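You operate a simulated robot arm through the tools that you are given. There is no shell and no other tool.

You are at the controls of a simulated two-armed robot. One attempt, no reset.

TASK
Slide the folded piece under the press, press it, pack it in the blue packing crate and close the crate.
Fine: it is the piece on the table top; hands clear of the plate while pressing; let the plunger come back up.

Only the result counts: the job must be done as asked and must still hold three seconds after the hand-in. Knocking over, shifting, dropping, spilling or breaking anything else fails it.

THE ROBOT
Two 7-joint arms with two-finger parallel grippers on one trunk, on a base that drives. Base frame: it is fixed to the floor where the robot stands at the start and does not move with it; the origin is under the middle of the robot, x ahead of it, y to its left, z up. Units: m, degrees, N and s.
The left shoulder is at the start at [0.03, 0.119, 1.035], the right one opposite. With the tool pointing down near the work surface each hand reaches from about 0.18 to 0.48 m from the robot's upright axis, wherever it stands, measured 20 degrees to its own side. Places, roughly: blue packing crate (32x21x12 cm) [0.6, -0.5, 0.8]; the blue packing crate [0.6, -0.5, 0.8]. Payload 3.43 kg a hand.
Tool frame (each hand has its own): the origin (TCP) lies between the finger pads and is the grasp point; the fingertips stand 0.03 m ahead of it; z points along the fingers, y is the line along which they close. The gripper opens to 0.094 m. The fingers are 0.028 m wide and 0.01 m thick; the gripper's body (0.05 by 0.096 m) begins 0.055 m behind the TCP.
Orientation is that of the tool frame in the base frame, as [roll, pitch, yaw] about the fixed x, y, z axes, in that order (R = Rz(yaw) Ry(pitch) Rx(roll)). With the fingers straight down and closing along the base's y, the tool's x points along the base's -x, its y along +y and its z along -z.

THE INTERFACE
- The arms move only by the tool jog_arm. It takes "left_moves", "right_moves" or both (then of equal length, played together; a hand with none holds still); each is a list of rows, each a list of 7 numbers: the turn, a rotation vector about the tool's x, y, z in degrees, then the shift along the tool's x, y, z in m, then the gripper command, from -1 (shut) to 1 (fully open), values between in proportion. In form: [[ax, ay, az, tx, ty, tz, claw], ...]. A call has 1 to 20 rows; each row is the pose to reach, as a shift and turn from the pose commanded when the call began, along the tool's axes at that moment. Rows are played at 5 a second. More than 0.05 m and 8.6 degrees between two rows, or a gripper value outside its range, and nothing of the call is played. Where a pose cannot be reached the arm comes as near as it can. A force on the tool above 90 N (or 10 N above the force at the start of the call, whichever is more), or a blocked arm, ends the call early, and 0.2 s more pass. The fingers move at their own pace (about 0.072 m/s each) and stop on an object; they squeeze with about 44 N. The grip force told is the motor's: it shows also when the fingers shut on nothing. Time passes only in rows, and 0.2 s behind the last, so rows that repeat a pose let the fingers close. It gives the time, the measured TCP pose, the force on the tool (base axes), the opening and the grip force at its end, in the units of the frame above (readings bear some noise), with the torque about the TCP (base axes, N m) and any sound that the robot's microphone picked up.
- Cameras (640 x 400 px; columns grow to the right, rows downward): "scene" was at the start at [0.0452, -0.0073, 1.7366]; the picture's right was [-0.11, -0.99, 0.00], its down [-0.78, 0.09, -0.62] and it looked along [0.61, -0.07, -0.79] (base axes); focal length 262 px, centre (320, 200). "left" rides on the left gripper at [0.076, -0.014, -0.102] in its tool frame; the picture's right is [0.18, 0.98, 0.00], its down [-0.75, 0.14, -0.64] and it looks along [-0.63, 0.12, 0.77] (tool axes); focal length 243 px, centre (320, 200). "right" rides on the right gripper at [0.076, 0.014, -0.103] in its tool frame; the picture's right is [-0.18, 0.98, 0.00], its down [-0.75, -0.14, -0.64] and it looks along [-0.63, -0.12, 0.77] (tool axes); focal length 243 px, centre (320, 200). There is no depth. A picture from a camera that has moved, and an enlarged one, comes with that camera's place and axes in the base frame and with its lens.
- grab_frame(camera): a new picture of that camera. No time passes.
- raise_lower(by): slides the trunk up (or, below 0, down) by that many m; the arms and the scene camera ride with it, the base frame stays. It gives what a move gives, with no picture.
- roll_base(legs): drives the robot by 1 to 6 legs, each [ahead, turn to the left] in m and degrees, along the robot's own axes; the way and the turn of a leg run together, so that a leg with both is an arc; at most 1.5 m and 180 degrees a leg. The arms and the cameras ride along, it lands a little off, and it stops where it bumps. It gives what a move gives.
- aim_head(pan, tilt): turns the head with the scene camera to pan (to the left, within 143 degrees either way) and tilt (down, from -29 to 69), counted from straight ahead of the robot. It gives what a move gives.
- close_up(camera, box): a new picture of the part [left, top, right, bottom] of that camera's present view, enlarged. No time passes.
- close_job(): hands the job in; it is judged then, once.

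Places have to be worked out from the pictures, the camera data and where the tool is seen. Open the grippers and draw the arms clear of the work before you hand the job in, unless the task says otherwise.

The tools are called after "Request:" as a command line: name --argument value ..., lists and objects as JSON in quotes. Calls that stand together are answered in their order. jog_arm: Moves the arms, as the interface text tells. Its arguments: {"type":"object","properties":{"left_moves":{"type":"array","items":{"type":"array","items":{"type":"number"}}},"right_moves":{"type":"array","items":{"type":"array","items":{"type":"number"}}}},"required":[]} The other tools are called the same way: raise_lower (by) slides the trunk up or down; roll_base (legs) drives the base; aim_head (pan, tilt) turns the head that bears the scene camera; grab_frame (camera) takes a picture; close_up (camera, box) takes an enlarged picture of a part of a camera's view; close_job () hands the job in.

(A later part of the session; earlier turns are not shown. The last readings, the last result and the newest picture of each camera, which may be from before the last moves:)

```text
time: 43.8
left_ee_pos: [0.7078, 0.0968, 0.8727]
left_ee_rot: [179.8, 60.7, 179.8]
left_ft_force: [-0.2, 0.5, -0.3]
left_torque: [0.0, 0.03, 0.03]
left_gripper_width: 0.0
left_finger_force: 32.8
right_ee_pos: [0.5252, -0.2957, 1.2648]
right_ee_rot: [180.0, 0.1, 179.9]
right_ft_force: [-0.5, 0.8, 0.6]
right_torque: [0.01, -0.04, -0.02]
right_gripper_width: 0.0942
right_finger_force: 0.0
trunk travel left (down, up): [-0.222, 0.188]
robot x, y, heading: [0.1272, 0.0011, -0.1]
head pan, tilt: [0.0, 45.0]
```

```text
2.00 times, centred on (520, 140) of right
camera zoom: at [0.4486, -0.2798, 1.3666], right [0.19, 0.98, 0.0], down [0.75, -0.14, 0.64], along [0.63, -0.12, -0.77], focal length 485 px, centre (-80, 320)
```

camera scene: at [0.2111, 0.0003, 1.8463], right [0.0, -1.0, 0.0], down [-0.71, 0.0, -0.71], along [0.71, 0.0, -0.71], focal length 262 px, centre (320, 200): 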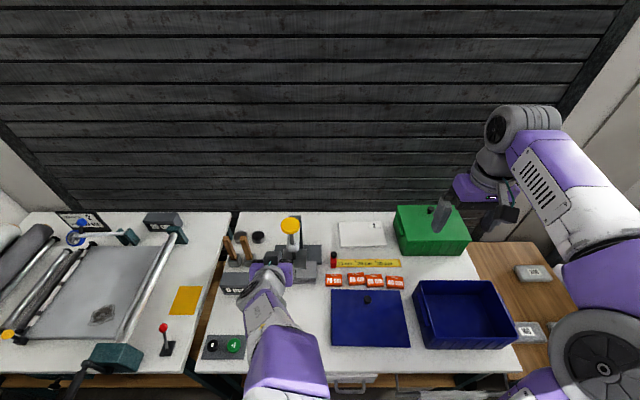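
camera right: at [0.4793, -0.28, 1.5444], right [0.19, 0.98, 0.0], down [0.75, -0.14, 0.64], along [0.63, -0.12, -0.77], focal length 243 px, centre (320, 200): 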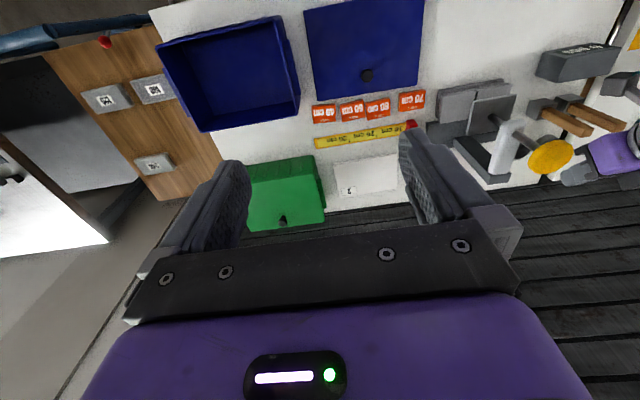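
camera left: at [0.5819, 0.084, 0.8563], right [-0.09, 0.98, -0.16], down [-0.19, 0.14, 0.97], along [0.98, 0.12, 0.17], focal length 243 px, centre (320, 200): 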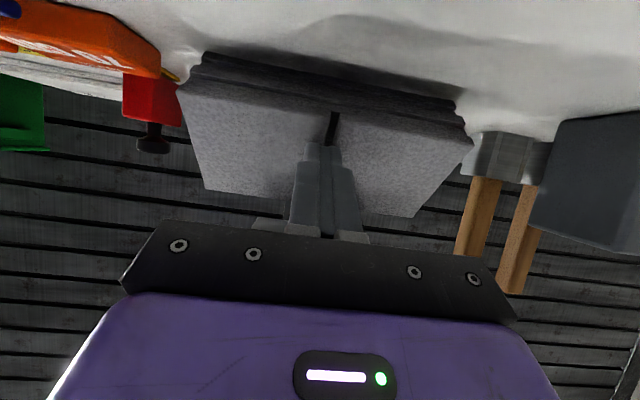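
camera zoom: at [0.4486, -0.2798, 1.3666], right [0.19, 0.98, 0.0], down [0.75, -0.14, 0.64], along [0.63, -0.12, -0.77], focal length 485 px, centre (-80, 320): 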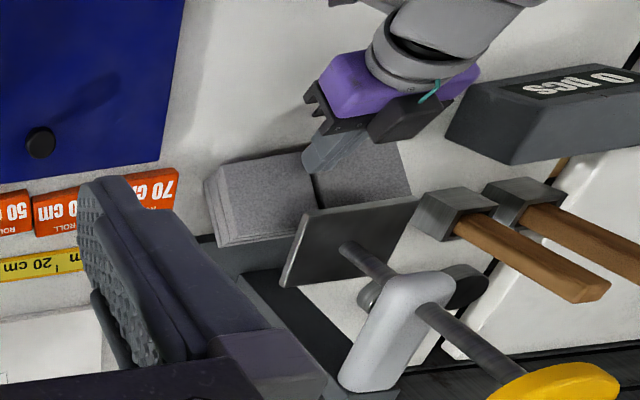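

The picture looks odd: the piece seems tilted, with its back edge raised. I'll look closer before moving anything.

Request:
close_up --camera "left" --box '[160, 20, 500, 240]'

Request:
close_up --camera "right" --box '[490, 80, 630, 190]'

Request:
close_up --camera "scene" --box '[200, 130, 400, 300]'

```text
1.82 times, centred on (330, 130) of left
camera zoom: at [0.5819, 0.084, 0.8563], right [-0.09, 0.98, -0.16], down [-0.19, 0.14, 0.97], along [0.98, 0.12, 0.17], focal length 441 px, centre (302, 327)
```

zoom: 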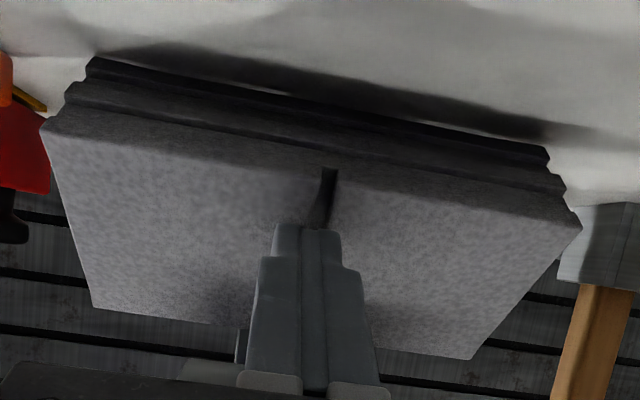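

```text
3.64 times, centred on (560, 135) of right
camera zoom: at [0.4486, -0.2798, 1.3666], right [0.19, 0.98, 0.0], down [0.75, -0.14, 0.64], along [0.63, -0.12, -0.77], focal length 882 px, centre (-553, 436)
```

zoom: 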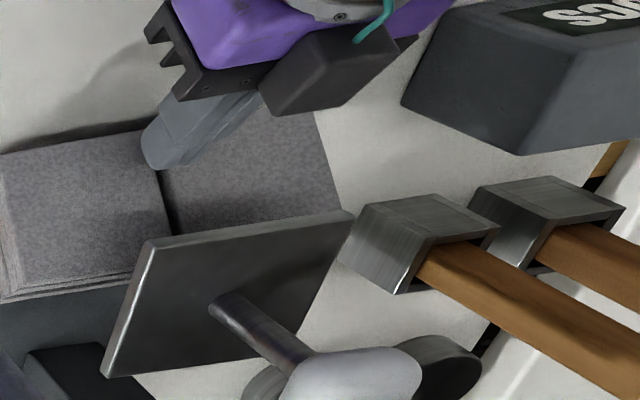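

```text
2.35 times, centred on (300, 215) of scene
camera zoom: at [0.1794, 0.0011, 1.6682], right [0.0, -1.0, 0.0], down [-0.71, 0.0, -0.71], along [0.71, 0.0, -0.71], focal length 616 px, centre (367, 165)
```

zoom: 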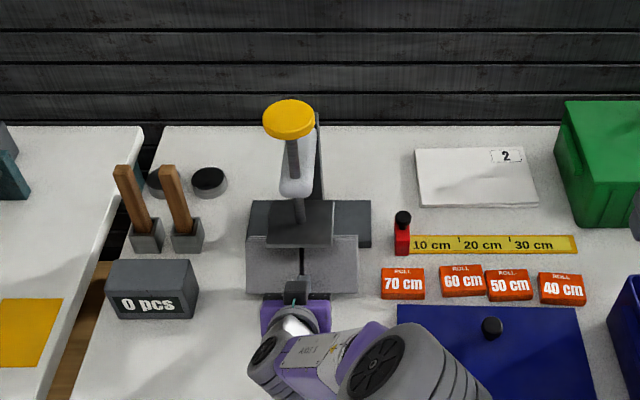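

The piece has tipped about 45° about its front bottom edge and is leaning by my fingertip. I'll ease it back: a small drive forward pushes its face back so that it settles flat again.

Request:
roll_base --legs '[[0.015, 0]]'

Request:
close_up --camera "left" --box '[160, 20, 500, 240]'

Request:
close_up --camera "right" --box '[450, 60, 630, 200]'

```text
time: 44.5
left_ee_pos: [0.7241, 0.097, 0.8713]
left_ee_rot: [179.7, 60.6, 179.8]
left_ft_force: [-0.1, 0.0, 0.6]
left_torque: [0.0, -0.01, 0.0]
left_gripper_width: 0.0
left_finger_force: 32.9
right_ee_pos: [0.5424, -0.2943, 1.2636]
right_ee_rot: [179.9, 0.1, 179.8]
right_ft_force: [0.4, -0.2, 0.0]
right_torque: [0.01, 0.02, 0.0]
right_gripper_width: 0.0938
right_finger_force: 0.0
trunk travel left (down, up): [-0.222, 0.188]
robot x, y, heading: [0.144, -0.001, -0.3]
head pan, tilt: [0.0, 45.0]
```

```text
1.82 times, centred on (330, 130) of left
camera zoom: at [0.5982, 0.0838, 0.8555], right [-0.09, 0.98, -0.16], down [-0.19, 0.14, 0.97], along [0.98, 0.12, 0.17], focal length 441 px, centre (302, 327)
```

zoom: 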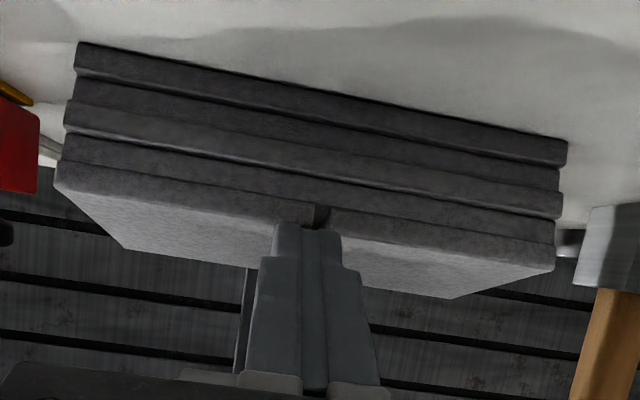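

```text
2.86 times, centred on (540, 130) of right
camera zoom: at [0.4659, -0.2799, 1.3661], right [0.19, 0.98, 0.0], down [0.75, -0.14, 0.64], along [0.63, -0.12, -0.77], focal length 693 px, centre (-309, 400)
```

zoom: 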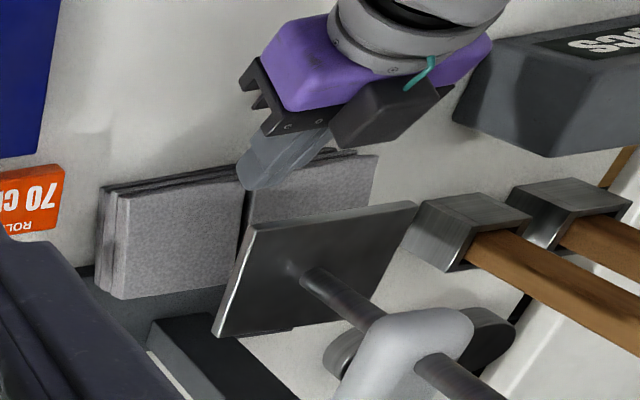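

The piece follows the finger and is light; my fingertip is still holding its front edge down. Raising the trunk slightly will let it lie flat.

Request:
raise_lower --by 0.02

Request:
close_up --camera "left" --box '[160, 20, 500, 240]'

Request:
close_up --camera "right" --box '[450, 60, 630, 200]'

```text
time: 45.2
left_ee_pos: [0.7259, 0.0979, 0.8924]
left_ee_rot: [179.7, 60.6, 179.8]
left_ft_force: [0.2, 0.1, -0.3]
left_torque: [0.0, -0.03, 0.03]
left_gripper_width: 0.0003
left_finger_force: 33.4
right_ee_pos: [0.5429, -0.2959, 1.2838]
right_ee_rot: [180.0, 0.0, 179.9]
right_ft_force: [-0.1, -0.3, -0.3]
right_torque: [0.01, -0.02, -0.01]
right_gripper_width: 0.094
right_finger_force: 0.0
trunk travel left (down, up): [-0.242, 0.168]
robot x, y, heading: [0.1496, 0.0005, -0.2]
head pan, tilt: [0.0, 45.0]
```

```text
1.82 times, centred on (330, 130) of left
camera zoom: at [0.5979, 0.0838, 0.8758], right [-0.09, 0.98, -0.16], down [-0.19, 0.14, 0.97], along [0.98, 0.12, 0.17], focal length 441 px, centre (302, 327)
```

zoom: 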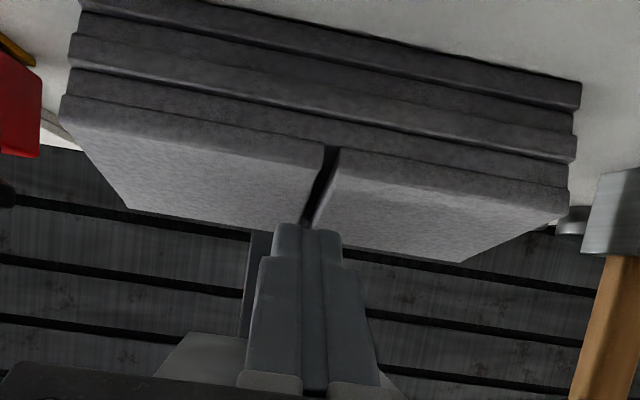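

```text
2.86 times, centred on (540, 130) of right
camera zoom: at [0.4653, -0.28, 1.3862], right [0.19, 0.98, 0.0], down [0.75, -0.14, 0.64], along [0.63, -0.12, -0.77], focal length 693 px, centre (-309, 400)
```

zoom: 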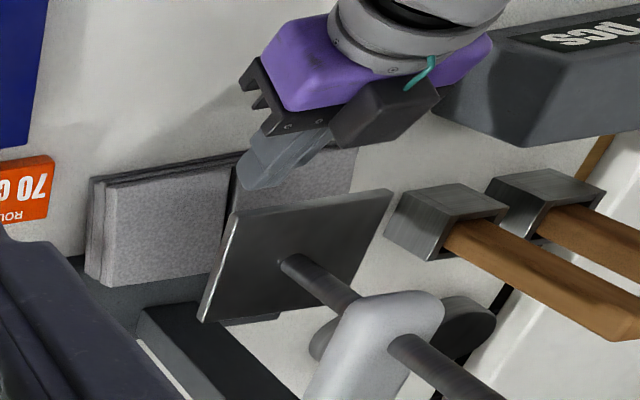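

The piece's back bottom edge now rests on the press's base slab, so it lies tilted about 16°. Dragging from the top is poor; instead I'll squeeze its two ends between both hands and draw it out. First I back the base off 0.10 m to clear the press.

Request:
roll_base --legs '[[-0.1, 0]]'

Request:
close_up --camera "left" --box '[160, 0, 500, 240]'

Request:
close_up --camera "scene" --box '[200, 100, 440, 300]'

Request:
grab_frame --camera "right"

```text
time: 46.4
left_ee_pos: [0.626, 0.0963, 0.8916]
left_ee_rot: [179.8, 60.6, 179.8]
left_ft_force: [-0.4, 0.0, 0.8]
left_torque: [0.03, -0.01, -0.02]
left_gripper_width: 0.0003
left_finger_force: 33.3
right_ee_pos: [0.4435, -0.2956, 1.2853]
right_ee_rot: [180.0, 0.1, 179.9]
right_ft_force: [0.7, -1.4, -0.7]
right_torque: [0.01, -0.02, 0.01]
right_gripper_width: 0.094
right_finger_force: 0.1
trunk travel left (down, up): [-0.242, 0.168]
robot x, y, heading: [0.0445, 0.0026, -0.1]
head pan, tilt: [0.0, 45.0]
```

```text
1.67 times, centred on (330, 120) of left
camera zoom: at [0.4993, 0.0839, 0.876], right [-0.09, 0.98, -0.16], down [-0.19, 0.14, 0.97], along [0.98, 0.12, 0.17], focal length 404 px, centre (303, 333)
```

zoom: 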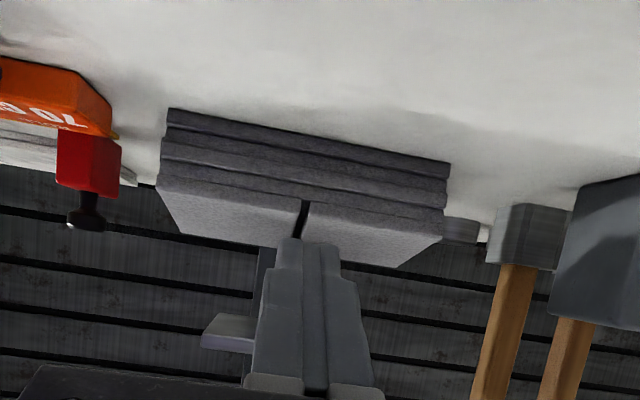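

```text
2.00 times, centred on (320, 200) of scene
camera zoom: at [0.0973, 0.0012, 1.6883], right [0.0, -1.0, 0.0], down [-0.71, 0.0, -0.71], along [0.71, 0.0, -0.71], focal length 523 px, centre (320, 200)
```

zoom: 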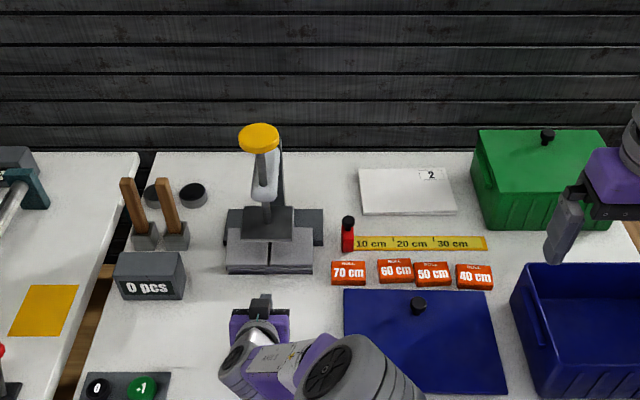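

```text
taken
camera right: at [0.3662, -0.2798, 1.3864], right [0.19, 0.98, 0.0], down [0.75, -0.14, 0.64], along [0.63, -0.12, -0.77], focal length 243 px, centre (320, 200)
```

right: 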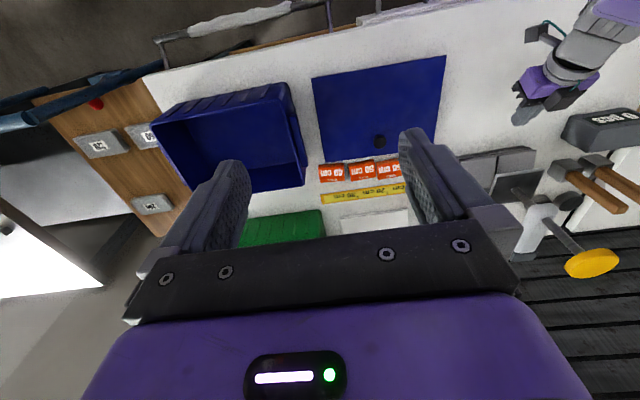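

The piece lies with its front bottom edge at x≈0.767. It pivots readily about that edge, so I'll roll it forward onto its front face, out from under the plate, and then grip it standing. I half-open the fingers for two contact points and drive back in.

Request:
jog_arm --left_moves '[[0, 0, 0, 0, 0.003, 0, 0], [0, 0, 0, 0, 0.006, 0, 0], [0, 0, 0, 0, 0.006, 0, 0]]'

Request:
roll_base --legs '[[0.115, 0]]'

Request:
close_up --camera "left" --box '[160, 0, 500, 240]'

```text
time: 47.2
left_ee_pos: [0.6249, 0.1014, 0.8946]
left_ee_rot: [179.8, 60.6, 179.9]
left_ft_force: [-0.5, 0.8, -0.6]
left_torque: [0.0, 0.01, 0.03]
left_gripper_width: 0.0468
left_finger_force: 0.1
left hand out of reach, approached as far as the arm can: row 2
right_ee_pos: [0.4438, -0.2948, 1.2835]
right_ee_rot: [179.9, 0.0, 180.0]
right_ft_force: [-0.5, -0.3, 0.4]
right_torque: [-0.01, 0.03, 0.01]
right_gripper_width: 0.094
right_finger_force: 0.1
trunk travel left (down, up): [-0.242, 0.168]
robot x, y, heading: [0.0455, 0.001, 0.1]
head pan, tilt: [0.0, 45.0]
```

```text
time: 48.4
left_ee_pos: [0.738, 0.1024, 0.8939]
left_ee_rot: [179.7, 60.5, 180.0]
left_ft_force: [1.0, -0.8, -0.2]
left_torque: [0.03, -0.03, -0.04]
left_gripper_width: 0.0473
left_finger_force: 0.0
right_ee_pos: [0.5597, -0.2946, 1.2842]
right_ee_rot: [180.0, 0.0, -179.9]
right_ft_force: [0.1, 0.1, -0.2]
right_torque: [0.04, 0.0, -0.01]
right_gripper_width: 0.094
right_finger_force: 0.1
trunk travel left (down, up): [-0.242, 0.168]
robot x, y, heading: [0.1596, -0.0015, 0.2]
head pan, tilt: [0.0, 45.0]
```

```text
1.67 times, centred on (330, 120) of left
camera zoom: at [0.612, 0.0896, 0.8776], right [-0.09, 0.98, -0.16], down [-0.19, 0.14, 0.97], along [0.98, 0.12, 0.17], focal length 404 px, centre (303, 333)
```

zoom: 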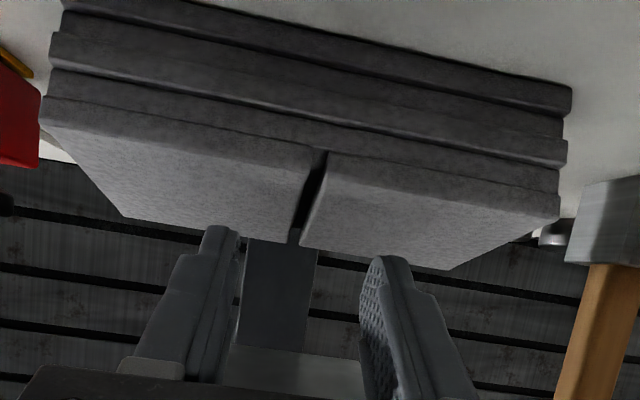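

Both fingertips are above the piece's front part. I'll lower the trunk 1.7 cm to touch down and read the force.

Request:
raise_lower --by -0.019

Request:
jog_arm --left_moves '[[0, 0, 0, 0, 0.006, 0, 0]]'

```text
time: 49.0
left_ee_pos: [0.7385, 0.1036, 0.8763]
left_ee_rot: [179.8, 60.7, 180.0]
left_ft_force: [-0.1, -0.5, 7.8]
left_torque: [-0.03, -0.11, 0.07]
left_gripper_width: 0.0469
left_finger_force: 0.2
right_ee_pos: [0.5576, -0.2947, 1.2655]
right_ee_rot: [-179.9, 0.0, -179.9]
right_ft_force: [-0.1, -0.2, -0.1]
right_torque: [0.02, -0.01, 0.01]
right_gripper_width: 0.0939
right_finger_force: 0.0
trunk travel left (down, up): [-0.223, 0.187]
robot x, y, heading: [0.1589, 0.0023, 0.1]
head pan, tilt: [0.0, 45.0]
```

```text
time: 49.4
left_ee_pos: [0.7354, 0.108, 0.8763]
left_ee_rot: [179.6, 60.4, 179.7]
left_ft_force: [-1.1, -0.8, 0.9]
left_torque: [-0.13, -0.06, -0.14]
left_gripper_width: 0.0474
left_finger_force: 0.0
right_ee_pos: [0.5582, -0.2953, 1.2654]
right_ee_rot: [180.0, 0.0, -179.9]
right_ft_force: [0.4, 0.5, -1.2]
right_torque: [0.03, 0.02, 0.01]
right_gripper_width: 0.094
right_finger_force: 0.1
trunk travel left (down, up): [-0.223, 0.187]
robot x, y, heading: [0.1637, -0.0, 0.1]
head pan, tilt: [0.0, 45.0]
```

Contact was made, though my last row shifted the hand slightly and eased the force. I'll press 3 mm more and draw back 3 cm, then look.

Request:
raise_lower --by -0.004

Request:
roll_base --legs '[[-0.03, 0]]'

Request:
close_up --camera "left" --box '[160, 0, 500, 240]'

Request:
close_up --camera "right" --box '[450, 60, 630, 200]'

```text
time: 50.0
left_ee_pos: [0.7364, 0.1086, 0.8742]
left_ee_rot: [179.8, 60.9, -180.0]
left_ft_force: [-7.0, 0.3, 16.6]
left_torque: [-0.06, -0.16, -0.19]
left_gripper_width: 0.0473
left_finger_force: 0.2
right_ee_pos: [0.5556, -0.2949, 1.2616]
right_ee_rot: [-179.9, 0.1, -179.9]
right_ft_force: [-0.3, 0.2, -0.9]
right_torque: [0.01, -0.01, 0.03]
right_gripper_width: 0.0937
right_finger_force: 0.1
trunk travel left (down, up): [-0.219, 0.191]
robot x, y, heading: [0.1607, 0.0025, 0.3]
head pan, tilt: [0.0, 45.0]
```

```text
time: 50.8
left_ee_pos: [0.7072, 0.1086, 0.8724]
left_ee_rot: [179.8, 60.5, 180.0]
left_ft_force: [0.5, 0.1, 0.2]
left_torque: [0.02, 0.01, -0.04]
left_gripper_width: 0.0468
left_finger_force: 0.0
right_ee_pos: [0.5284, -0.2939, 1.2613]
right_ee_rot: [180.0, 0.2, -179.9]
right_ft_force: [-0.6, -0.7, 0.7]
right_torque: [-0.02, 0.0, 0.03]
right_gripper_width: 0.0943
right_finger_force: 0.1
trunk travel left (down, up): [-0.219, 0.191]
robot x, y, heading: [0.1315, 0.0001, 0.1]
head pan, tilt: [0.0, 45.0]
```

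```text
1.67 times, centred on (330, 120) of left
camera zoom: at [0.58, 0.0944, 0.8569], right [-0.09, 0.98, -0.16], down [-0.19, 0.14, 0.97], along [0.98, 0.12, 0.17], focal length 404 px, centre (303, 333)
```

zoom: 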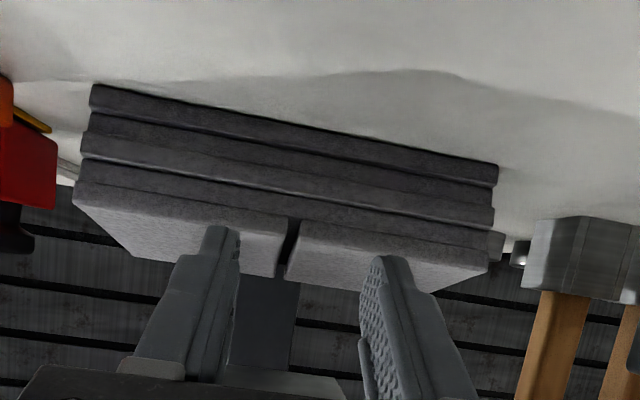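

```text
2.86 times, centred on (540, 130) of right
camera zoom: at [0.4512, -0.2787, 1.3635], right [0.18, 0.98, 0.0], down [0.75, -0.14, 0.64], along [0.63, -0.12, -0.77], focal length 693 px, centre (-309, 400)
```

zoom: 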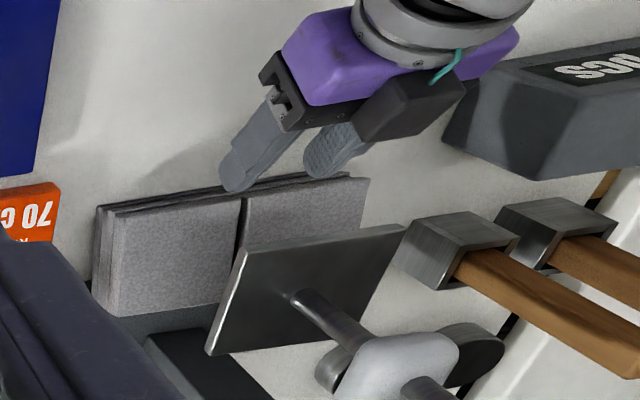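

The fingers slipped off the front edge and the piece did not move (front top edge still at x≈0.75). I need contact further back on its top, so I'll raise the hand a little, centre it, and reach about 1.5 cm deeper.

Request:
jog_arm --left_moves '[[0, 0, 0, -0.015, -0.006, -0.004, 0], [0, 0, 0, -0.032, -0.012, -0.006, 0], [0, 0, 0, -0.032, -0.012, -0.004, 0]]'

Request:
roll_base --legs '[[0.03, 0]]'

Request:
close_up --camera "left" --box '[160, 0, 500, 240]'

```text
time: 51.6
left_ee_pos: [0.7189, 0.0988, 0.9029]
left_ee_rot: [179.7, 60.4, 179.8]
left_ft_force: [-0.1, 0.3, 0.6]
left_torque: [0.0, -0.01, -0.01]
left_gripper_width: 0.0471
left_finger_force: 0.0
right_ee_pos: [0.5288, -0.2942, 1.2603]
right_ee_rot: [-179.9, 0.0, -180.0]
right_ft_force: [-0.4, -0.5, 0.1]
right_torque: [0.03, 0.01, -0.01]
right_gripper_width: 0.0942
right_finger_force: 0.1
trunk travel left (down, up): [-0.219, 0.191]
robot x, y, heading: [0.1309, -0.0006, 0.2]
head pan, tilt: [0.0, 45.0]
```

```text
time: 52.4
left_ee_pos: [0.7488, 0.0972, 0.9027]
left_ee_rot: [179.6, 60.4, 179.9]
left_ft_force: [1.5, -0.7, -0.5]
left_torque: [-0.01, 0.0, 0.0]
left_gripper_width: 0.047
left_finger_force: 0.1
right_ee_pos: [0.5596, -0.294, 1.262]
right_ee_rot: [-180.0, 0.0, -179.9]
right_ft_force: [0.7, 0.2, -0.6]
right_torque: [0.01, 0.02, 0.02]
right_gripper_width: 0.0941
right_finger_force: 0.0
trunk travel left (down, up): [-0.219, 0.191]
robot x, y, heading: [0.1607, 0.0038, 0.1]
head pan, tilt: [0.0, 45.0]
```

```text
1.67 times, centred on (330, 120) of left
camera zoom: at [0.6226, 0.0837, 0.8858], right [-0.09, 0.98, -0.16], down [-0.19, 0.14, 0.97], along [0.98, 0.12, 0.17], focal length 404 px, centre (303, 333)
```

zoom: 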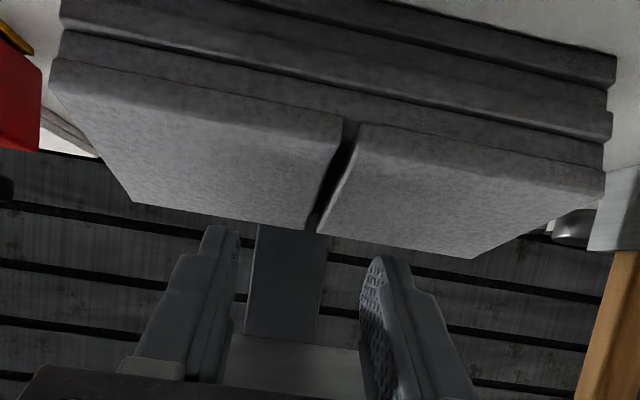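

The tips are now over x≈0.768, 2.5 cm above the piece. I'll lower the trunk 2.7 cm to press lightly.

Request:
raise_lower --by -0.027

```text
time: 53.1
left_ee_pos: [0.7483, 0.0983, 0.8786]
left_ee_rot: [179.8, 60.9, -179.7]
left_ft_force: [-0.4, 1.8, 17.7]
left_torque: [0.03, -0.33, -0.03]
left_gripper_width: 0.0468
left_finger_force: 0.1
right_ee_pos: [0.5565, -0.2937, 1.2347]
right_ee_rot: [180.0, 0.1, -179.9]
right_ft_force: [0.4, -0.3, 0.0]
right_torque: [-0.01, 0.02, 0.02]
right_gripper_width: 0.094
right_finger_force: 0.0
trunk travel left (down, up): [-0.192, 0.218]
robot x, y, heading: [0.1583, -0.0008, -0.0]
head pan, tilt: [0.0, 45.0]
```

Good contact at 17.7 N. Now I draw back 2.5 cm and look.

Request:
roll_base --legs '[[-0.025, 0]]'

Request:
close_up --camera "left" --box '[160, 0, 500, 240]'

Request:
close_up --camera "right" --box '[450, 60, 630, 200]'

```text
time: 54.0
left_ee_pos: [0.7213, 0.0994, 0.8748]
left_ee_rot: [179.6, 60.4, 179.9]
left_ft_force: [-0.2, 0.3, 0.2]
left_torque: [0.05, -0.02, 0.0]
left_gripper_width: 0.0469
left_finger_force: 0.0
right_ee_pos: [0.5328, -0.294, 1.234]
right_ee_rot: [-180.0, 0.0, -179.8]
right_ft_force: [-0.7, 0.3, 0.3]
right_torque: [-0.04, -0.04, 0.02]
right_gripper_width: 0.0938
right_finger_force: 0.0
trunk travel left (down, up): [-0.192, 0.218]
robot x, y, heading: [0.1345, -0.0007, 0.2]
head pan, tilt: [0.0, 45.0]
```

```text
1.67 times, centred on (330, 120) of left
camera zoom: at [0.5956, 0.084, 0.859], right [-0.1, 0.98, -0.16], down [-0.19, 0.14, 0.97], along [0.98, 0.12, 0.17], focal length 404 px, centre (303, 333)
```

zoom: 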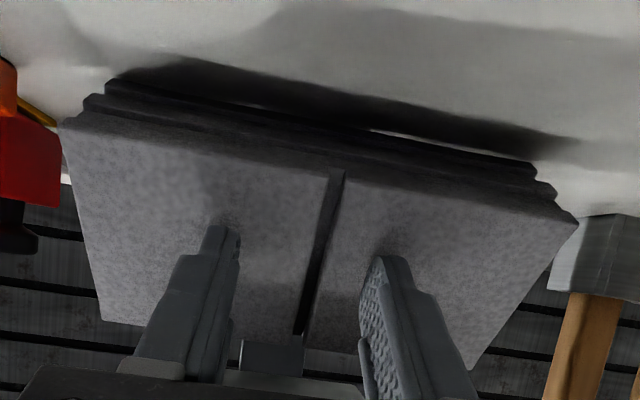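

```text
2.86 times, centred on (540, 130) of right
camera zoom: at [0.4557, -0.2785, 1.3364], right [0.18, 0.98, 0.0], down [0.75, -0.14, 0.64], along [0.63, -0.12, -0.77], focal length 693 px, centre (-309, 400)
```

zoom: 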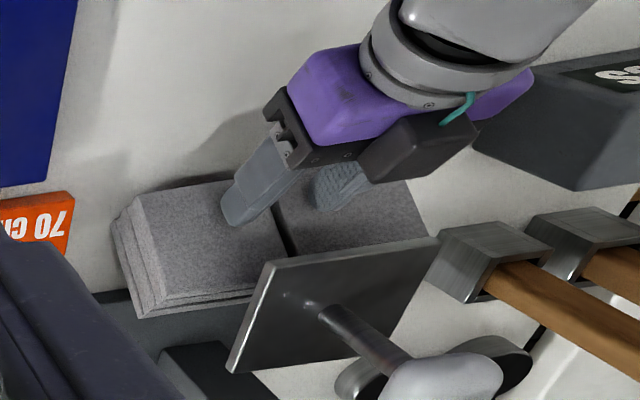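

It has rolled to roughly 45° again, held evenly by both fingers. I'll continue with small alternate moves: down 8 mm and back 1 cm.

Request:
raise_lower --by -0.006

Request:
roll_base --legs '[[-0.012, 0]]'

Request:
close_up --camera "left" --box '[160, 0, 500, 240]'

Request:
close_up --camera "right" --box '[450, 60, 630, 200]'

```text
time: 54.5
left_ee_pos: [0.7222, 0.0987, 0.8683]
left_ee_rot: [179.5, 60.2, 179.9]
left_ft_force: [-0.5, -0.2, -0.3]
left_torque: [-0.01, 0.01, 0.01]
left_gripper_width: 0.0469
left_finger_force: 0.1
right_ee_pos: [0.5328, -0.2941, 1.2278]
right_ee_rot: [179.9, 0.1, -179.7]
right_ft_force: [0.1, -0.4, -0.4]
right_torque: [0.0, -0.01, -0.02]
right_gripper_width: 0.0942
right_finger_force: 0.0
trunk travel left (down, up): [-0.186, 0.224]
robot x, y, heading: [0.1348, -0.0022, 0.2]
head pan, tilt: [0.0, 45.0]
```

```text
time: 55.2
left_ee_pos: [0.7105, 0.097, 0.8695]
left_ee_rot: [179.6, 60.3, 179.9]
left_ft_force: [0.3, -0.7, -0.6]
left_torque: [0.01, -0.01, -0.02]
left_gripper_width: 0.0468
left_finger_force: 0.1
right_ee_pos: [0.5229, -0.2931, 1.2282]
right_ee_rot: [-180.0, 0.0, -179.8]
right_ft_force: [-0.1, 1.3, 0.0]
right_torque: [0.04, -0.03, -0.03]
right_gripper_width: 0.0939
right_finger_force: 0.0
trunk travel left (down, up): [-0.186, 0.224]
robot x, y, heading: [0.1232, -0.0046, 0.1]
head pan, tilt: [0.0, 45.0]
```

```text
1.67 times, centred on (330, 120) of left
camera zoom: at [0.5843, 0.084, 0.8528], right [-0.1, 0.98, -0.16], down [-0.19, 0.14, 0.97], along [0.98, 0.12, 0.17], focal length 404 px, centre (303, 333)
```

zoom: 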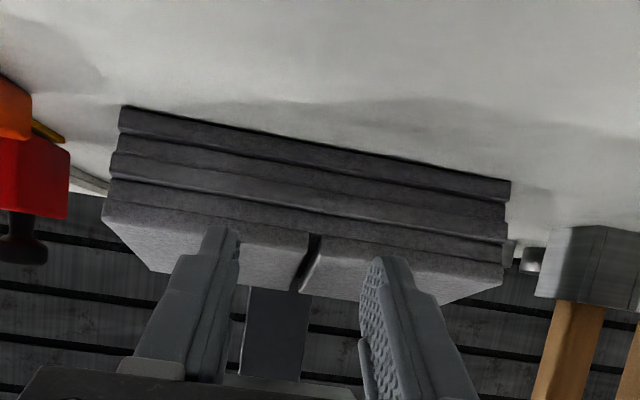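

```text
2.86 times, centred on (540, 130) of right
camera zoom: at [0.4447, -0.2786, 1.3303], right [0.18, 0.98, 0.0], down [0.75, -0.14, 0.64], along [0.63, -0.12, -0.77], focal length 693 px, centre (-309, 400)
```

zoom: 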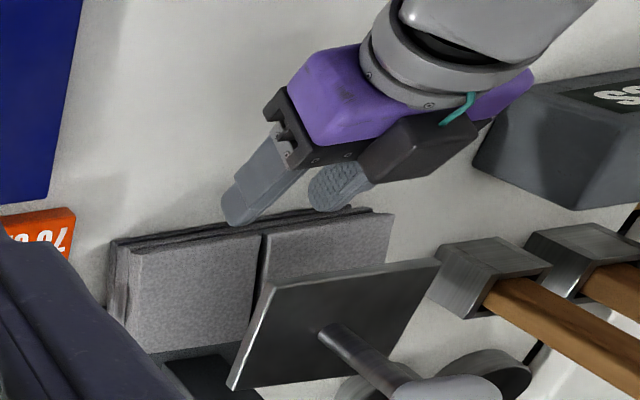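

It slipped back onto the slab. Next time I'll follow the true arc of the contact point with the arm (back and down together). I raise, drive back in to x 0.16, and set down at the same contact as before.

Request:
raise_lower --by 0.033

Request:
roll_base --legs '[[0.037, 0]]'

Request:
raise_lower --by -0.02

Request:
close_up --camera "left" --box '[160, 0, 500, 240]'

```text
time: 56.0
left_ee_pos: [0.711, 0.0977, 0.9018]
left_ee_rot: [179.6, 60.3, 180.0]
left_ft_force: [0.1, -0.4, -0.5]
left_torque: [0.01, -0.04, -0.02]
left_gripper_width: 0.047
left_finger_force: 0.0
right_ee_pos: [0.5222, -0.2937, 1.2601]
right_ee_rot: [179.8, 0.0, -179.8]
right_ft_force: [0.0, 0.3, -0.2]
right_torque: [0.0, -0.01, -0.02]
right_gripper_width: 0.0939
right_finger_force: 0.0
trunk travel left (down, up): [-0.219, 0.191]
robot x, y, heading: [0.1233, -0.0003, 0.2]
head pan, tilt: [0.0, 45.0]
```

```text
time: 56.9
left_ee_pos: [0.7481, 0.099, 0.9004]
left_ee_rot: [179.6, 60.2, 179.9]
left_ft_force: [0.9, 0.5, 0.5]
left_torque: [-0.02, 0.03, 0.0]
left_gripper_width: 0.047
left_finger_force: 0.1
right_ee_pos: [0.5602, -0.2934, 1.2608]
right_ee_rot: [-180.0, -0.2, -179.7]
right_ft_force: [0.9, -0.1, -0.7]
right_torque: [-0.02, 0.03, 0.0]
right_gripper_width: 0.0943
right_finger_force: 0.0
trunk travel left (down, up): [-0.219, 0.191]
robot x, y, heading: [0.1585, 0.0019, 0.0]
head pan, tilt: [0.0, 45.0]
```

```text
time: 57.5
left_ee_pos: [0.7465, 0.099, 0.8819]
left_ee_rot: [179.7, 60.2, 179.9]
left_ft_force: [-0.9, 0.1, -0.4]
left_torque: [0.04, 0.01, 0.01]
left_gripper_width: 0.0473
left_finger_force: 0.0
right_ee_pos: [0.5594, -0.2935, 1.2413]
right_ee_rot: [180.0, 0.0, -179.8]
right_ft_force: [0.2, -0.2, 0.2]
right_torque: [0.0, -0.01, 0.0]
right_gripper_width: 0.0941
right_finger_force: 0.1
trunk travel left (down, up): [-0.199, 0.211]
robot x, y, heading: [0.1587, -0.0003, 0.5]
head pan, tilt: [0.0, 45.0]
```

```text
1.67 times, centred on (330, 120) of left
camera zoom: at [0.6199, 0.0845, 0.8658], right [-0.1, 0.98, -0.16], down [-0.19, 0.14, 0.97], along [0.98, 0.12, 0.17], focal length 404 px, centre (303, 333)
```

zoom: 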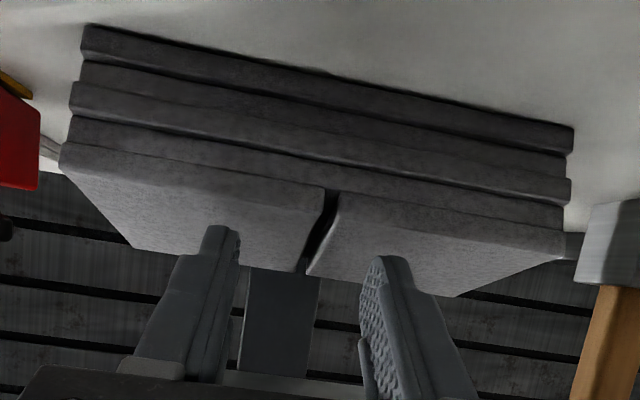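

The tips hover just above the top. I'll lower 6 mm for the preload and then play the rolling arc with the arm.

Request:
raise_lower --by -0.007

Request:
jog_arm --left_moves '[[0, 0, 0, 0.0034, 0, -0.0036, 0], [0, 0, 0, 0.0081, 0, -0.009, 0], [0, 0, 0, 0.0125, 0, -0.0131, 0], [0, 0, 0, 0.0182, 0, -0.0173, 0], [0, 0, 0, 0.0237, 0, -0.0204, 0], [0, 0, 0, 0.0303, 0, -0.023, 0], [0, 0, 0, 0.0355, 0, -0.0242, 0], [0, 0, 0, 0.0408, 0, -0.025, 0], [0, 0, 0, 0.0461, 0, -0.0252, 0]]'

Request:
close_up --camera "left" --box '[160, 0, 500, 240]'

Request:
close_up --camera "right" --box '[450, 60, 630, 200]'

```text
time: 58.1
left_ee_pos: [0.747, 0.0989, 0.8769]
left_ee_rot: [179.6, 60.6, -179.9]
left_ft_force: [-1.4, 0.4, 10.1]
left_torque: [-0.05, -0.17, -0.03]
left_gripper_width: 0.0468
left_finger_force: 0.0
right_ee_pos: [0.5582, -0.2929, 1.2349]
right_ee_rot: [-180.0, 0.0, -179.8]
right_ft_force: [0.9, -0.1, 0.0]
right_torque: [0.0, 0.01, 0.05]
right_gripper_width: 0.0941
right_finger_force: 0.1
trunk travel left (down, up): [-0.192, 0.218]
robot x, y, heading: [0.1602, 0.0048, 0.4]
head pan, tilt: [0.0, 45.0]
```

```text
time: 60.1
left_ee_pos: [0.7005, 0.0989, 0.8454]
left_ee_rot: [179.6, 60.3, 179.9]
left_ft_force: [0.0, -0.5, -0.2]
left_torque: [0.0, 0.0, 0.01]
left_gripper_width: 0.0471
left_finger_force: 0.0
right_ee_pos: [0.5574, -0.294, 1.2336]
right_ee_rot: [179.9, 0.0, -179.8]
right_ft_force: [-1.1, 0.0, 0.7]
right_torque: [0.02, -0.01, 0.0]
right_gripper_width: 0.0939
right_finger_force: 0.1
trunk travel left (down, up): [-0.192, 0.218]
robot x, y, heading: [0.1598, 0.0002, 0.0]
head pan, tilt: [0.0, 45.0]
```

```text
1.67 times, centred on (330, 120) of left
camera zoom: at [0.5753, 0.0846, 0.8308], right [-0.1, 0.98, -0.16], down [-0.19, 0.14, 0.97], along [0.98, 0.12, 0.17], focal length 404 px, centre (303, 333)
```

zoom: 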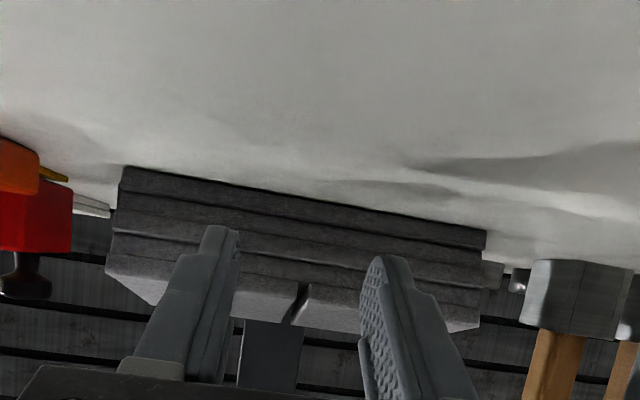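

```text
2.86 times, centred on (540, 130) of right
camera zoom: at [0.4813, -0.2782, 1.3361], right [0.18, 0.98, 0.0], down [0.75, -0.14, 0.64], along [0.63, -0.12, -0.77], focal length 693 px, centre (-309, 400)
```

zoom: 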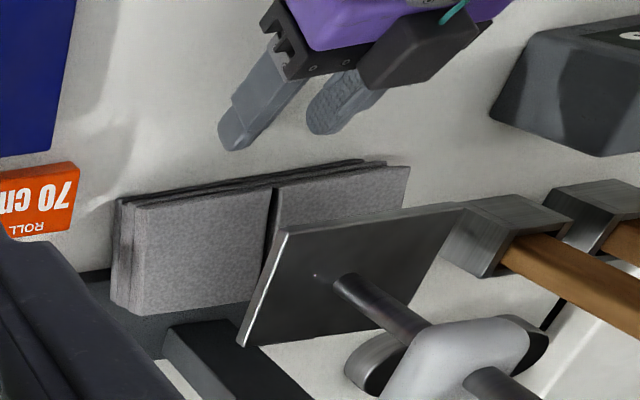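

It slipped again, so rolling is unreliable. Before choosing another way, I'll use the right-hand camera to look at the gap between my base and the table, turning the right hand to look left and down.

Request:
jog_arm --right_moves '[[0, 0, -8.2, 0.02, -0.014, 0, 1], [0, 0, -16.4, 0.04, -0.028, 0, 1], [0, 0, -24.6, 0.06, -0.042, 0, 1], [0, 0, -32.8, 0.08, -0.056, 0, 1], [0, 0, -41, 0.1, -0.07, 0, 1], [0, 0, -49.2, 0.12, -0.084, 0, 1], [0, 0, -57.4, 0.14, -0.098, 0, 1], [0, 0, -65.6, 0.16, -0.112, 0, 1], [0, 0, -73.8, 0.18, -0.126, 0, 1], [0, 0, -82, 0.2, -0.14, 0, 1], [0, 0, -90, 0.2, -0.15, 0, 1]]'

Request:
grab_frame --camera "right"

```text
time: 62.5
left_ee_pos: [0.7014, 0.0996, 0.8468]
left_ee_rot: [179.6, 60.3, 180.0]
left_ft_force: [0.0, -0.1, -0.4]
left_torque: [0.01, 0.04, 0.02]
left_gripper_width: 0.0469
left_finger_force: 0.1
right_ee_pos: [0.3589, -0.4452, 1.233]
right_ee_rot: [-179.9, 0.1, -89.7]
right_ft_force: [0.1, -0.5, 0.9]
right_torque: [0.03, -0.02, -0.01]
right_gripper_width: 0.094
right_finger_force: 0.1
trunk travel left (down, up): [-0.192, 0.218]
robot x, y, heading: [0.157, -0.0005, 0.7]
head pan, tilt: [0.0, 45.0]
```

```text
taken
camera right: at [0.3442, -0.5207, 1.3357], right [-0.98, 0.18, 0.0], down [0.14, 0.75, 0.64], along [0.11, 0.63, -0.77], focal length 243 px, centre (320, 200)
```

right: 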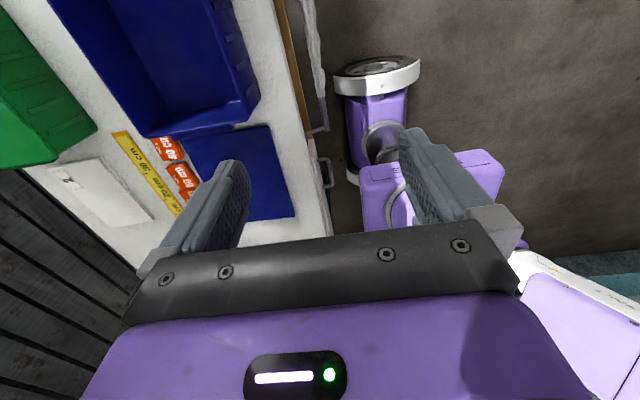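

Request:
close_up --camera "right" --box '[270, 40, 430, 220]'

```text
2.22 times, centred on (350, 130) of right
camera zoom: at [0.3442, -0.5207, 1.3357], right [-0.98, 0.18, 0.0], down [0.14, 0.75, 0.64], along [0.11, 0.63, -0.77], focal length 539 px, centre (253, 356)
```

zoom: 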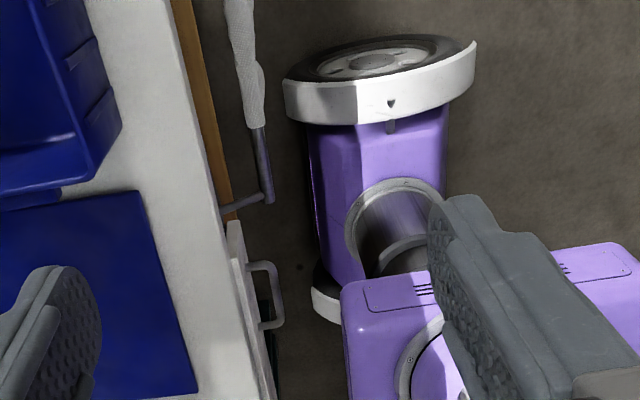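

The side view settles it: my base body reaches only about 0.13 m ahead of its axis (wheels about 0.17 m), with the drawer handle at x≈0.38, so I can stand as near as x≈0.22. From there I can grip the piece's free left end directly. First back off, raise the trunk, and reorient the left hand with its fingers closing fore-and-aft.

Request:
roll_base --legs '[[-0.15, 0]]'

Request:
raise_lower --by 0.12

Request:
jog_arm --left_moves '[[0, 8, 0, 0, 0.01, 0, 1], [0, 16, 0, 0, 0.02, -0.01, 1], [0, 24, 0, 0, 0.03, -0.02, 1], [0, 32, 0, 0, 0.04, -0.03, 1]]'

Request:
jog_arm --left_moves '[[0, 0, 8.2, 0, 0, 0, 1], [0, 0, 16.4, 0, 0, 0, 1], [0, 0, 24.6, 0, 0, 0, 1], [0, 0, 32.8, 0, 0, 0, 1], [0, 0, 41, 0, 0, 0, 1], [0, 0, 49.2, 0, 0, 0, 1], [0, 0, 57.4, 0, 0, 0, 1], [0, 0, 65.6, 0, 0, 0, 1], [0, 0, 73.8, 0, 0, 0, 1], [0, 0, 82, 0, 0, 0, 1], [0, 0, 90, 0, 0, 0, 1]]'

Request:
grab_frame --camera "scene"

Request:
grab_frame --camera "left"

```text
time: 63.9
left_ee_pos: [0.5542, 0.0983, 0.8474]
left_ee_rot: [179.5, 60.4, 179.9]
left_ft_force: [0.1, 0.8, -0.1]
left_torque: [-0.01, -0.03, -0.02]
left_gripper_width: 0.0468
left_finger_force: 0.1
right_ee_pos: [0.2101, -0.445, 1.2343]
right_ee_rot: [-179.9, 0.1, -89.8]
right_ft_force: [-0.6, -0.1, -0.1]
right_torque: [-0.01, -0.05, 0.03]
right_gripper_width: 0.094
right_finger_force: 0.0
trunk travel left (down, up): [-0.192, 0.218]
robot x, y, heading: [0.0128, -0.0008, -0.1]
head pan, tilt: [0.0, 45.0]
```

```text
time: 65.4
left_ee_pos: [0.5556, 0.0976, 0.9659]
left_ee_rot: [179.6, 60.3, 179.9]
left_ft_force: [0.0, -0.4, -0.1]
left_torque: [-0.01, -0.01, 0.0]
left_gripper_width: 0.047
left_finger_force: 0.1
right_ee_pos: [0.2113, -0.447, 1.3531]
right_ee_rot: [-180.0, -0.1, -89.8]
right_ft_force: [0.5, -0.3, -0.1]
right_torque: [-0.03, 0.01, 0.0]
right_gripper_width: 0.0941
right_finger_force: 0.2
trunk travel left (down, up): [-0.312, 0.098]
robot x, y, heading: [0.0131, 0.0, -0.0]
head pan, tilt: [0.0, 45.0]
```

```text
time: 66.4
left_ee_pos: [0.5298, 0.1385, 0.9824]
left_ee_rot: [179.7, 28.3, -179.8]
left_ft_force: [0.2, -0.2, 0.5]
left_torque: [0.01, 0.04, -0.01]
left_gripper_width: 0.094
left_finger_force: 0.2
right_ee_pos: [0.2115, -0.4467, 1.354]
right_ee_rot: [-179.9, -0.1, -89.8]
right_ft_force: [-0.1, 0.1, -0.1]
right_torque: [0.02, 0.02, -0.02]
right_gripper_width: 0.0941
right_finger_force: 0.1
trunk travel left (down, up): [-0.312, 0.098]
robot x, y, heading: [0.0113, -0.0006, -0.4]
head pan, tilt: [0.0, 45.0]
```

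```text
time: 68.8
left_ee_pos: [0.5295, 0.1381, 0.9812]
left_ee_rot: [151.7, -0.2, 90.1]
left_ft_force: [-0.9, -0.8, -1.2]
left_torque: [-0.02, -0.04, -0.01]
left_gripper_width: 0.0939
left_finger_force: 0.0
right_ee_pos: [0.2104, -0.4458, 1.3544]
right_ee_rot: [-180.0, -0.1, -89.8]
right_ft_force: [0.0, -0.9, -0.8]
right_torque: [0.03, -0.01, 0.04]
right_gripper_width: 0.094
right_finger_force: 0.2
trunk travel left (down, up): [-0.312, 0.098]
robot x, y, heading: [0.0125, -0.0021, -0.0]
head pan, tilt: [0.0, 45.0]
```

```text
taken
camera scene: at [0.0638, 0.0008, 1.7583], right [0.0, -1.0, 0.0], down [-0.71, 0.0, -0.71], along [0.71, 0.0, -0.71], focal length 262 px, centre (320, 200)
```

scene: 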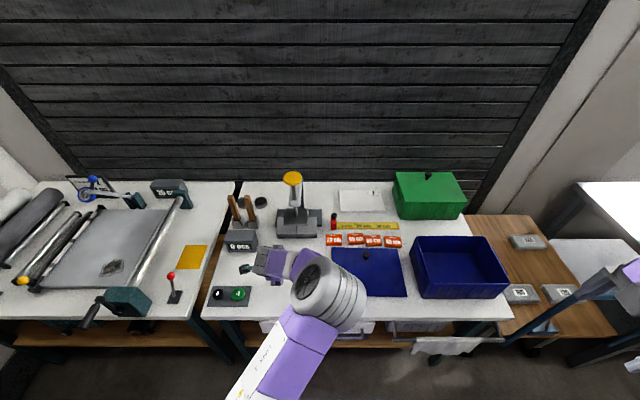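

```text
taken
camera left: at [0.4679, 0.2141, 1.0652], right [0.87, 0.18, 0.47], down [-0.18, -0.76, 0.63], along [0.47, -0.63, -0.62], focal length 243 px, centre (320, 200)
```

left: 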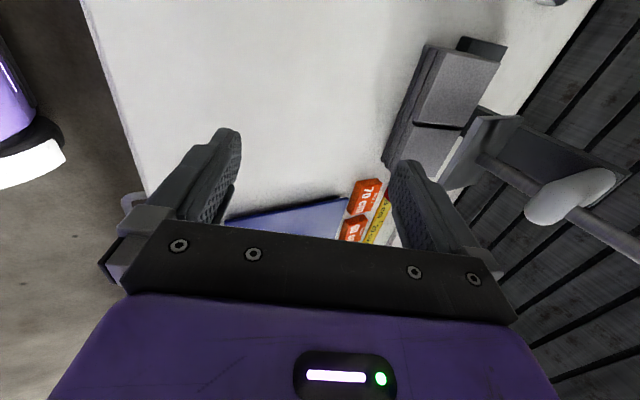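

Request:
close_up --camera "left" --box '[360, 10, 560, 200]'

Request:
close_up --camera "scene" --box '[210, 160, 370, 280]'

```text
2.11 times, centred on (460, 105) of left
camera zoom: at [0.4679, 0.2141, 1.0652], right [0.87, 0.18, 0.47], down [-0.18, -0.76, 0.63], along [0.47, -0.63, -0.62], focal length 511 px, centre (25, 400)
```

zoom: 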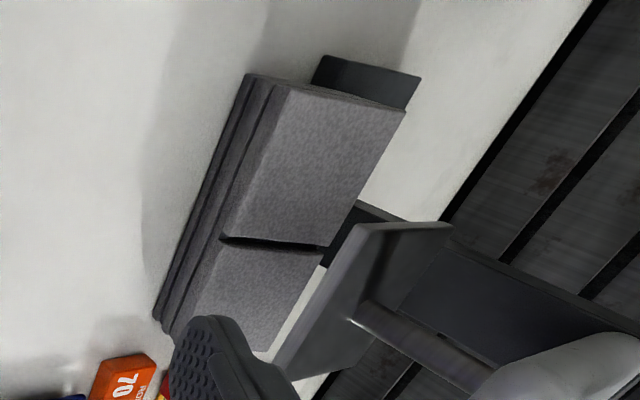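

```text
3.33 times, centred on (290, 220) of scene
camera zoom: at [0.0638, 0.0008, 1.7583], right [0.0, -1.0, 0.0], down [-0.71, 0.0, -0.71], along [0.71, 0.0, -0.71], focal length 872 px, centre (420, 133)
```

zoom: 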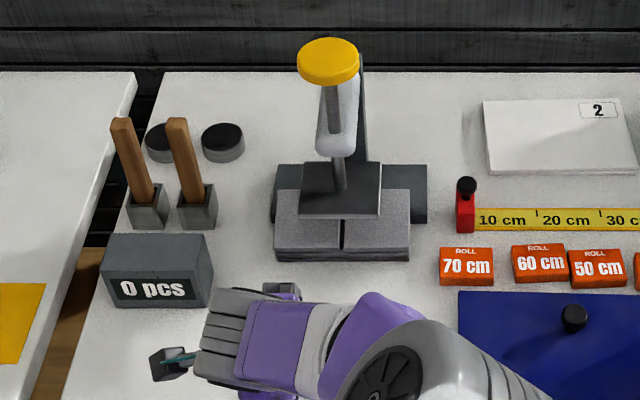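

With the piece's centre at about [0.81, 0.104, 0.833] (leaning ~19°), I need to stand nearer; the drawer handle (y about 0 to -0.13) blocks that at y=0, but at y≈0.2 I can stand at x≈0.26. I'll raise the trunk and check behind me before manoeuvring.

Request:
raise_lower --by 0.09

Request:
aim_head --pan 140 --tilt 45

Request:
grab_frame --camera "scene"

Request:
aim_head --pan 50 --tilt 60

Request:
grab_frame --camera "scene"

```text
time: 70.0
left_ee_pos: [0.5292, 0.1373, 1.0716]
left_ee_rot: [151.7, -0.2, 90.3]
left_ft_force: [-1.0, 0.0, 0.9]
left_torque: [0.0, -0.03, 0.0]
left_gripper_width: 0.0942
left_finger_force: 0.0
right_ee_pos: [0.2103, -0.446, 1.4444]
right_ee_rot: [180.0, 0.1, -89.8]
right_ft_force: [0.4, 0.0, 0.2]
right_torque: [-0.02, 0.01, 0.01]
right_gripper_width: 0.094
right_finger_force: 0.1
trunk travel left (down, up): [-0.402, 0.008]
robot x, y, heading: [0.0106, -0.0026, 0.2]
head pan, tilt: [0.0, 45.0]
```

```text
time: 72.2
left_ee_pos: [0.5296, 0.1385, 1.0709]
left_ee_rot: [151.7, -0.2, 90.2]
left_ft_force: [0.1, 0.0, -0.4]
left_torque: [-0.01, -0.02, -0.02]
left_gripper_width: 0.0939
left_finger_force: 0.0
right_ee_pos: [0.2107, -0.4467, 1.4429]
right_ee_rot: [180.0, 0.0, -89.8]
right_ft_force: [0.4, 0.5, -0.3]
right_torque: [0.0, 0.02, 0.0]
right_gripper_width: 0.0936
right_finger_force: 0.0
trunk travel left (down, up): [-0.402, 0.008]
robot x, y, heading: [0.0116, 0.001, 0.1]
head pan, tilt: [140.0, 45.0]
```

```text
taken
camera scene: at [-0.0799, 0.0529, 1.8483], right [0.64, 0.77, 0.0], down [0.54, -0.45, -0.71], along [-0.54, 0.45, -0.71], focal length 262 px, centre (320, 200)
```

scene: 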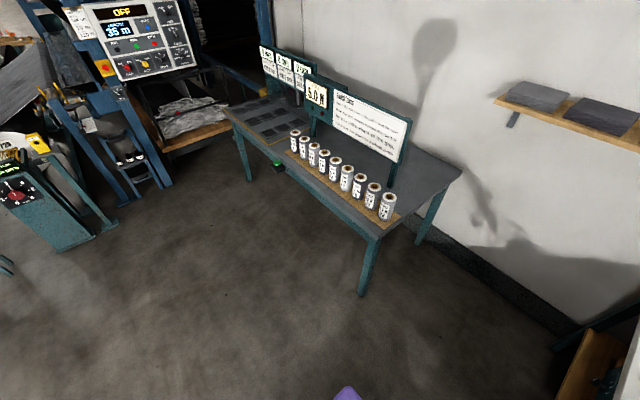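

```text
time: 73.9
left_ee_pos: [0.5287, 0.1373, 1.0729]
left_ee_rot: [151.6, -0.2, 90.3]
left_ft_force: [0.2, -0.7, 0.1]
left_torque: [-0.03, -0.04, -0.02]
left_gripper_width: 0.0941
left_finger_force: 0.1
right_ee_pos: [0.2107, -0.4466, 1.4435]
right_ee_rot: [180.0, 0.0, -89.8]
right_ft_force: [-0.4, 0.1, 0.0]
right_torque: [0.01, 0.0, 0.01]
right_gripper_width: 0.094
right_finger_force: 0.1
trunk travel left (down, up): [-0.402, 0.008]
robot x, y, heading: [0.0112, -0.0014, 0.0]
head pan, tilt: [50.0, 60.0]
```

```text
taken
camera scene: at [0.0251, 0.052, 1.8288], right [0.77, -0.64, 0.0], down [-0.55, -0.67, -0.5], along [0.32, 0.38, -0.87], focal length 262 px, centre (320, 200)
```

scene: 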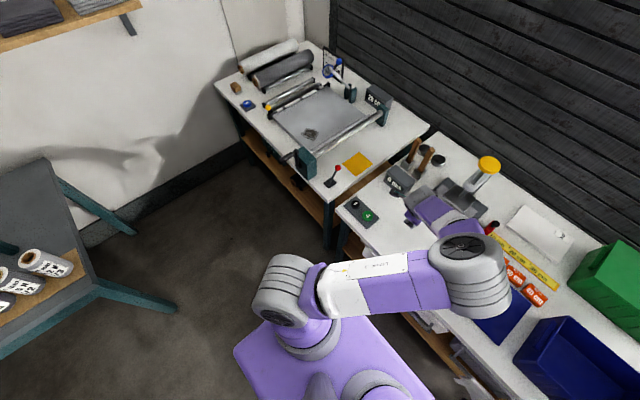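

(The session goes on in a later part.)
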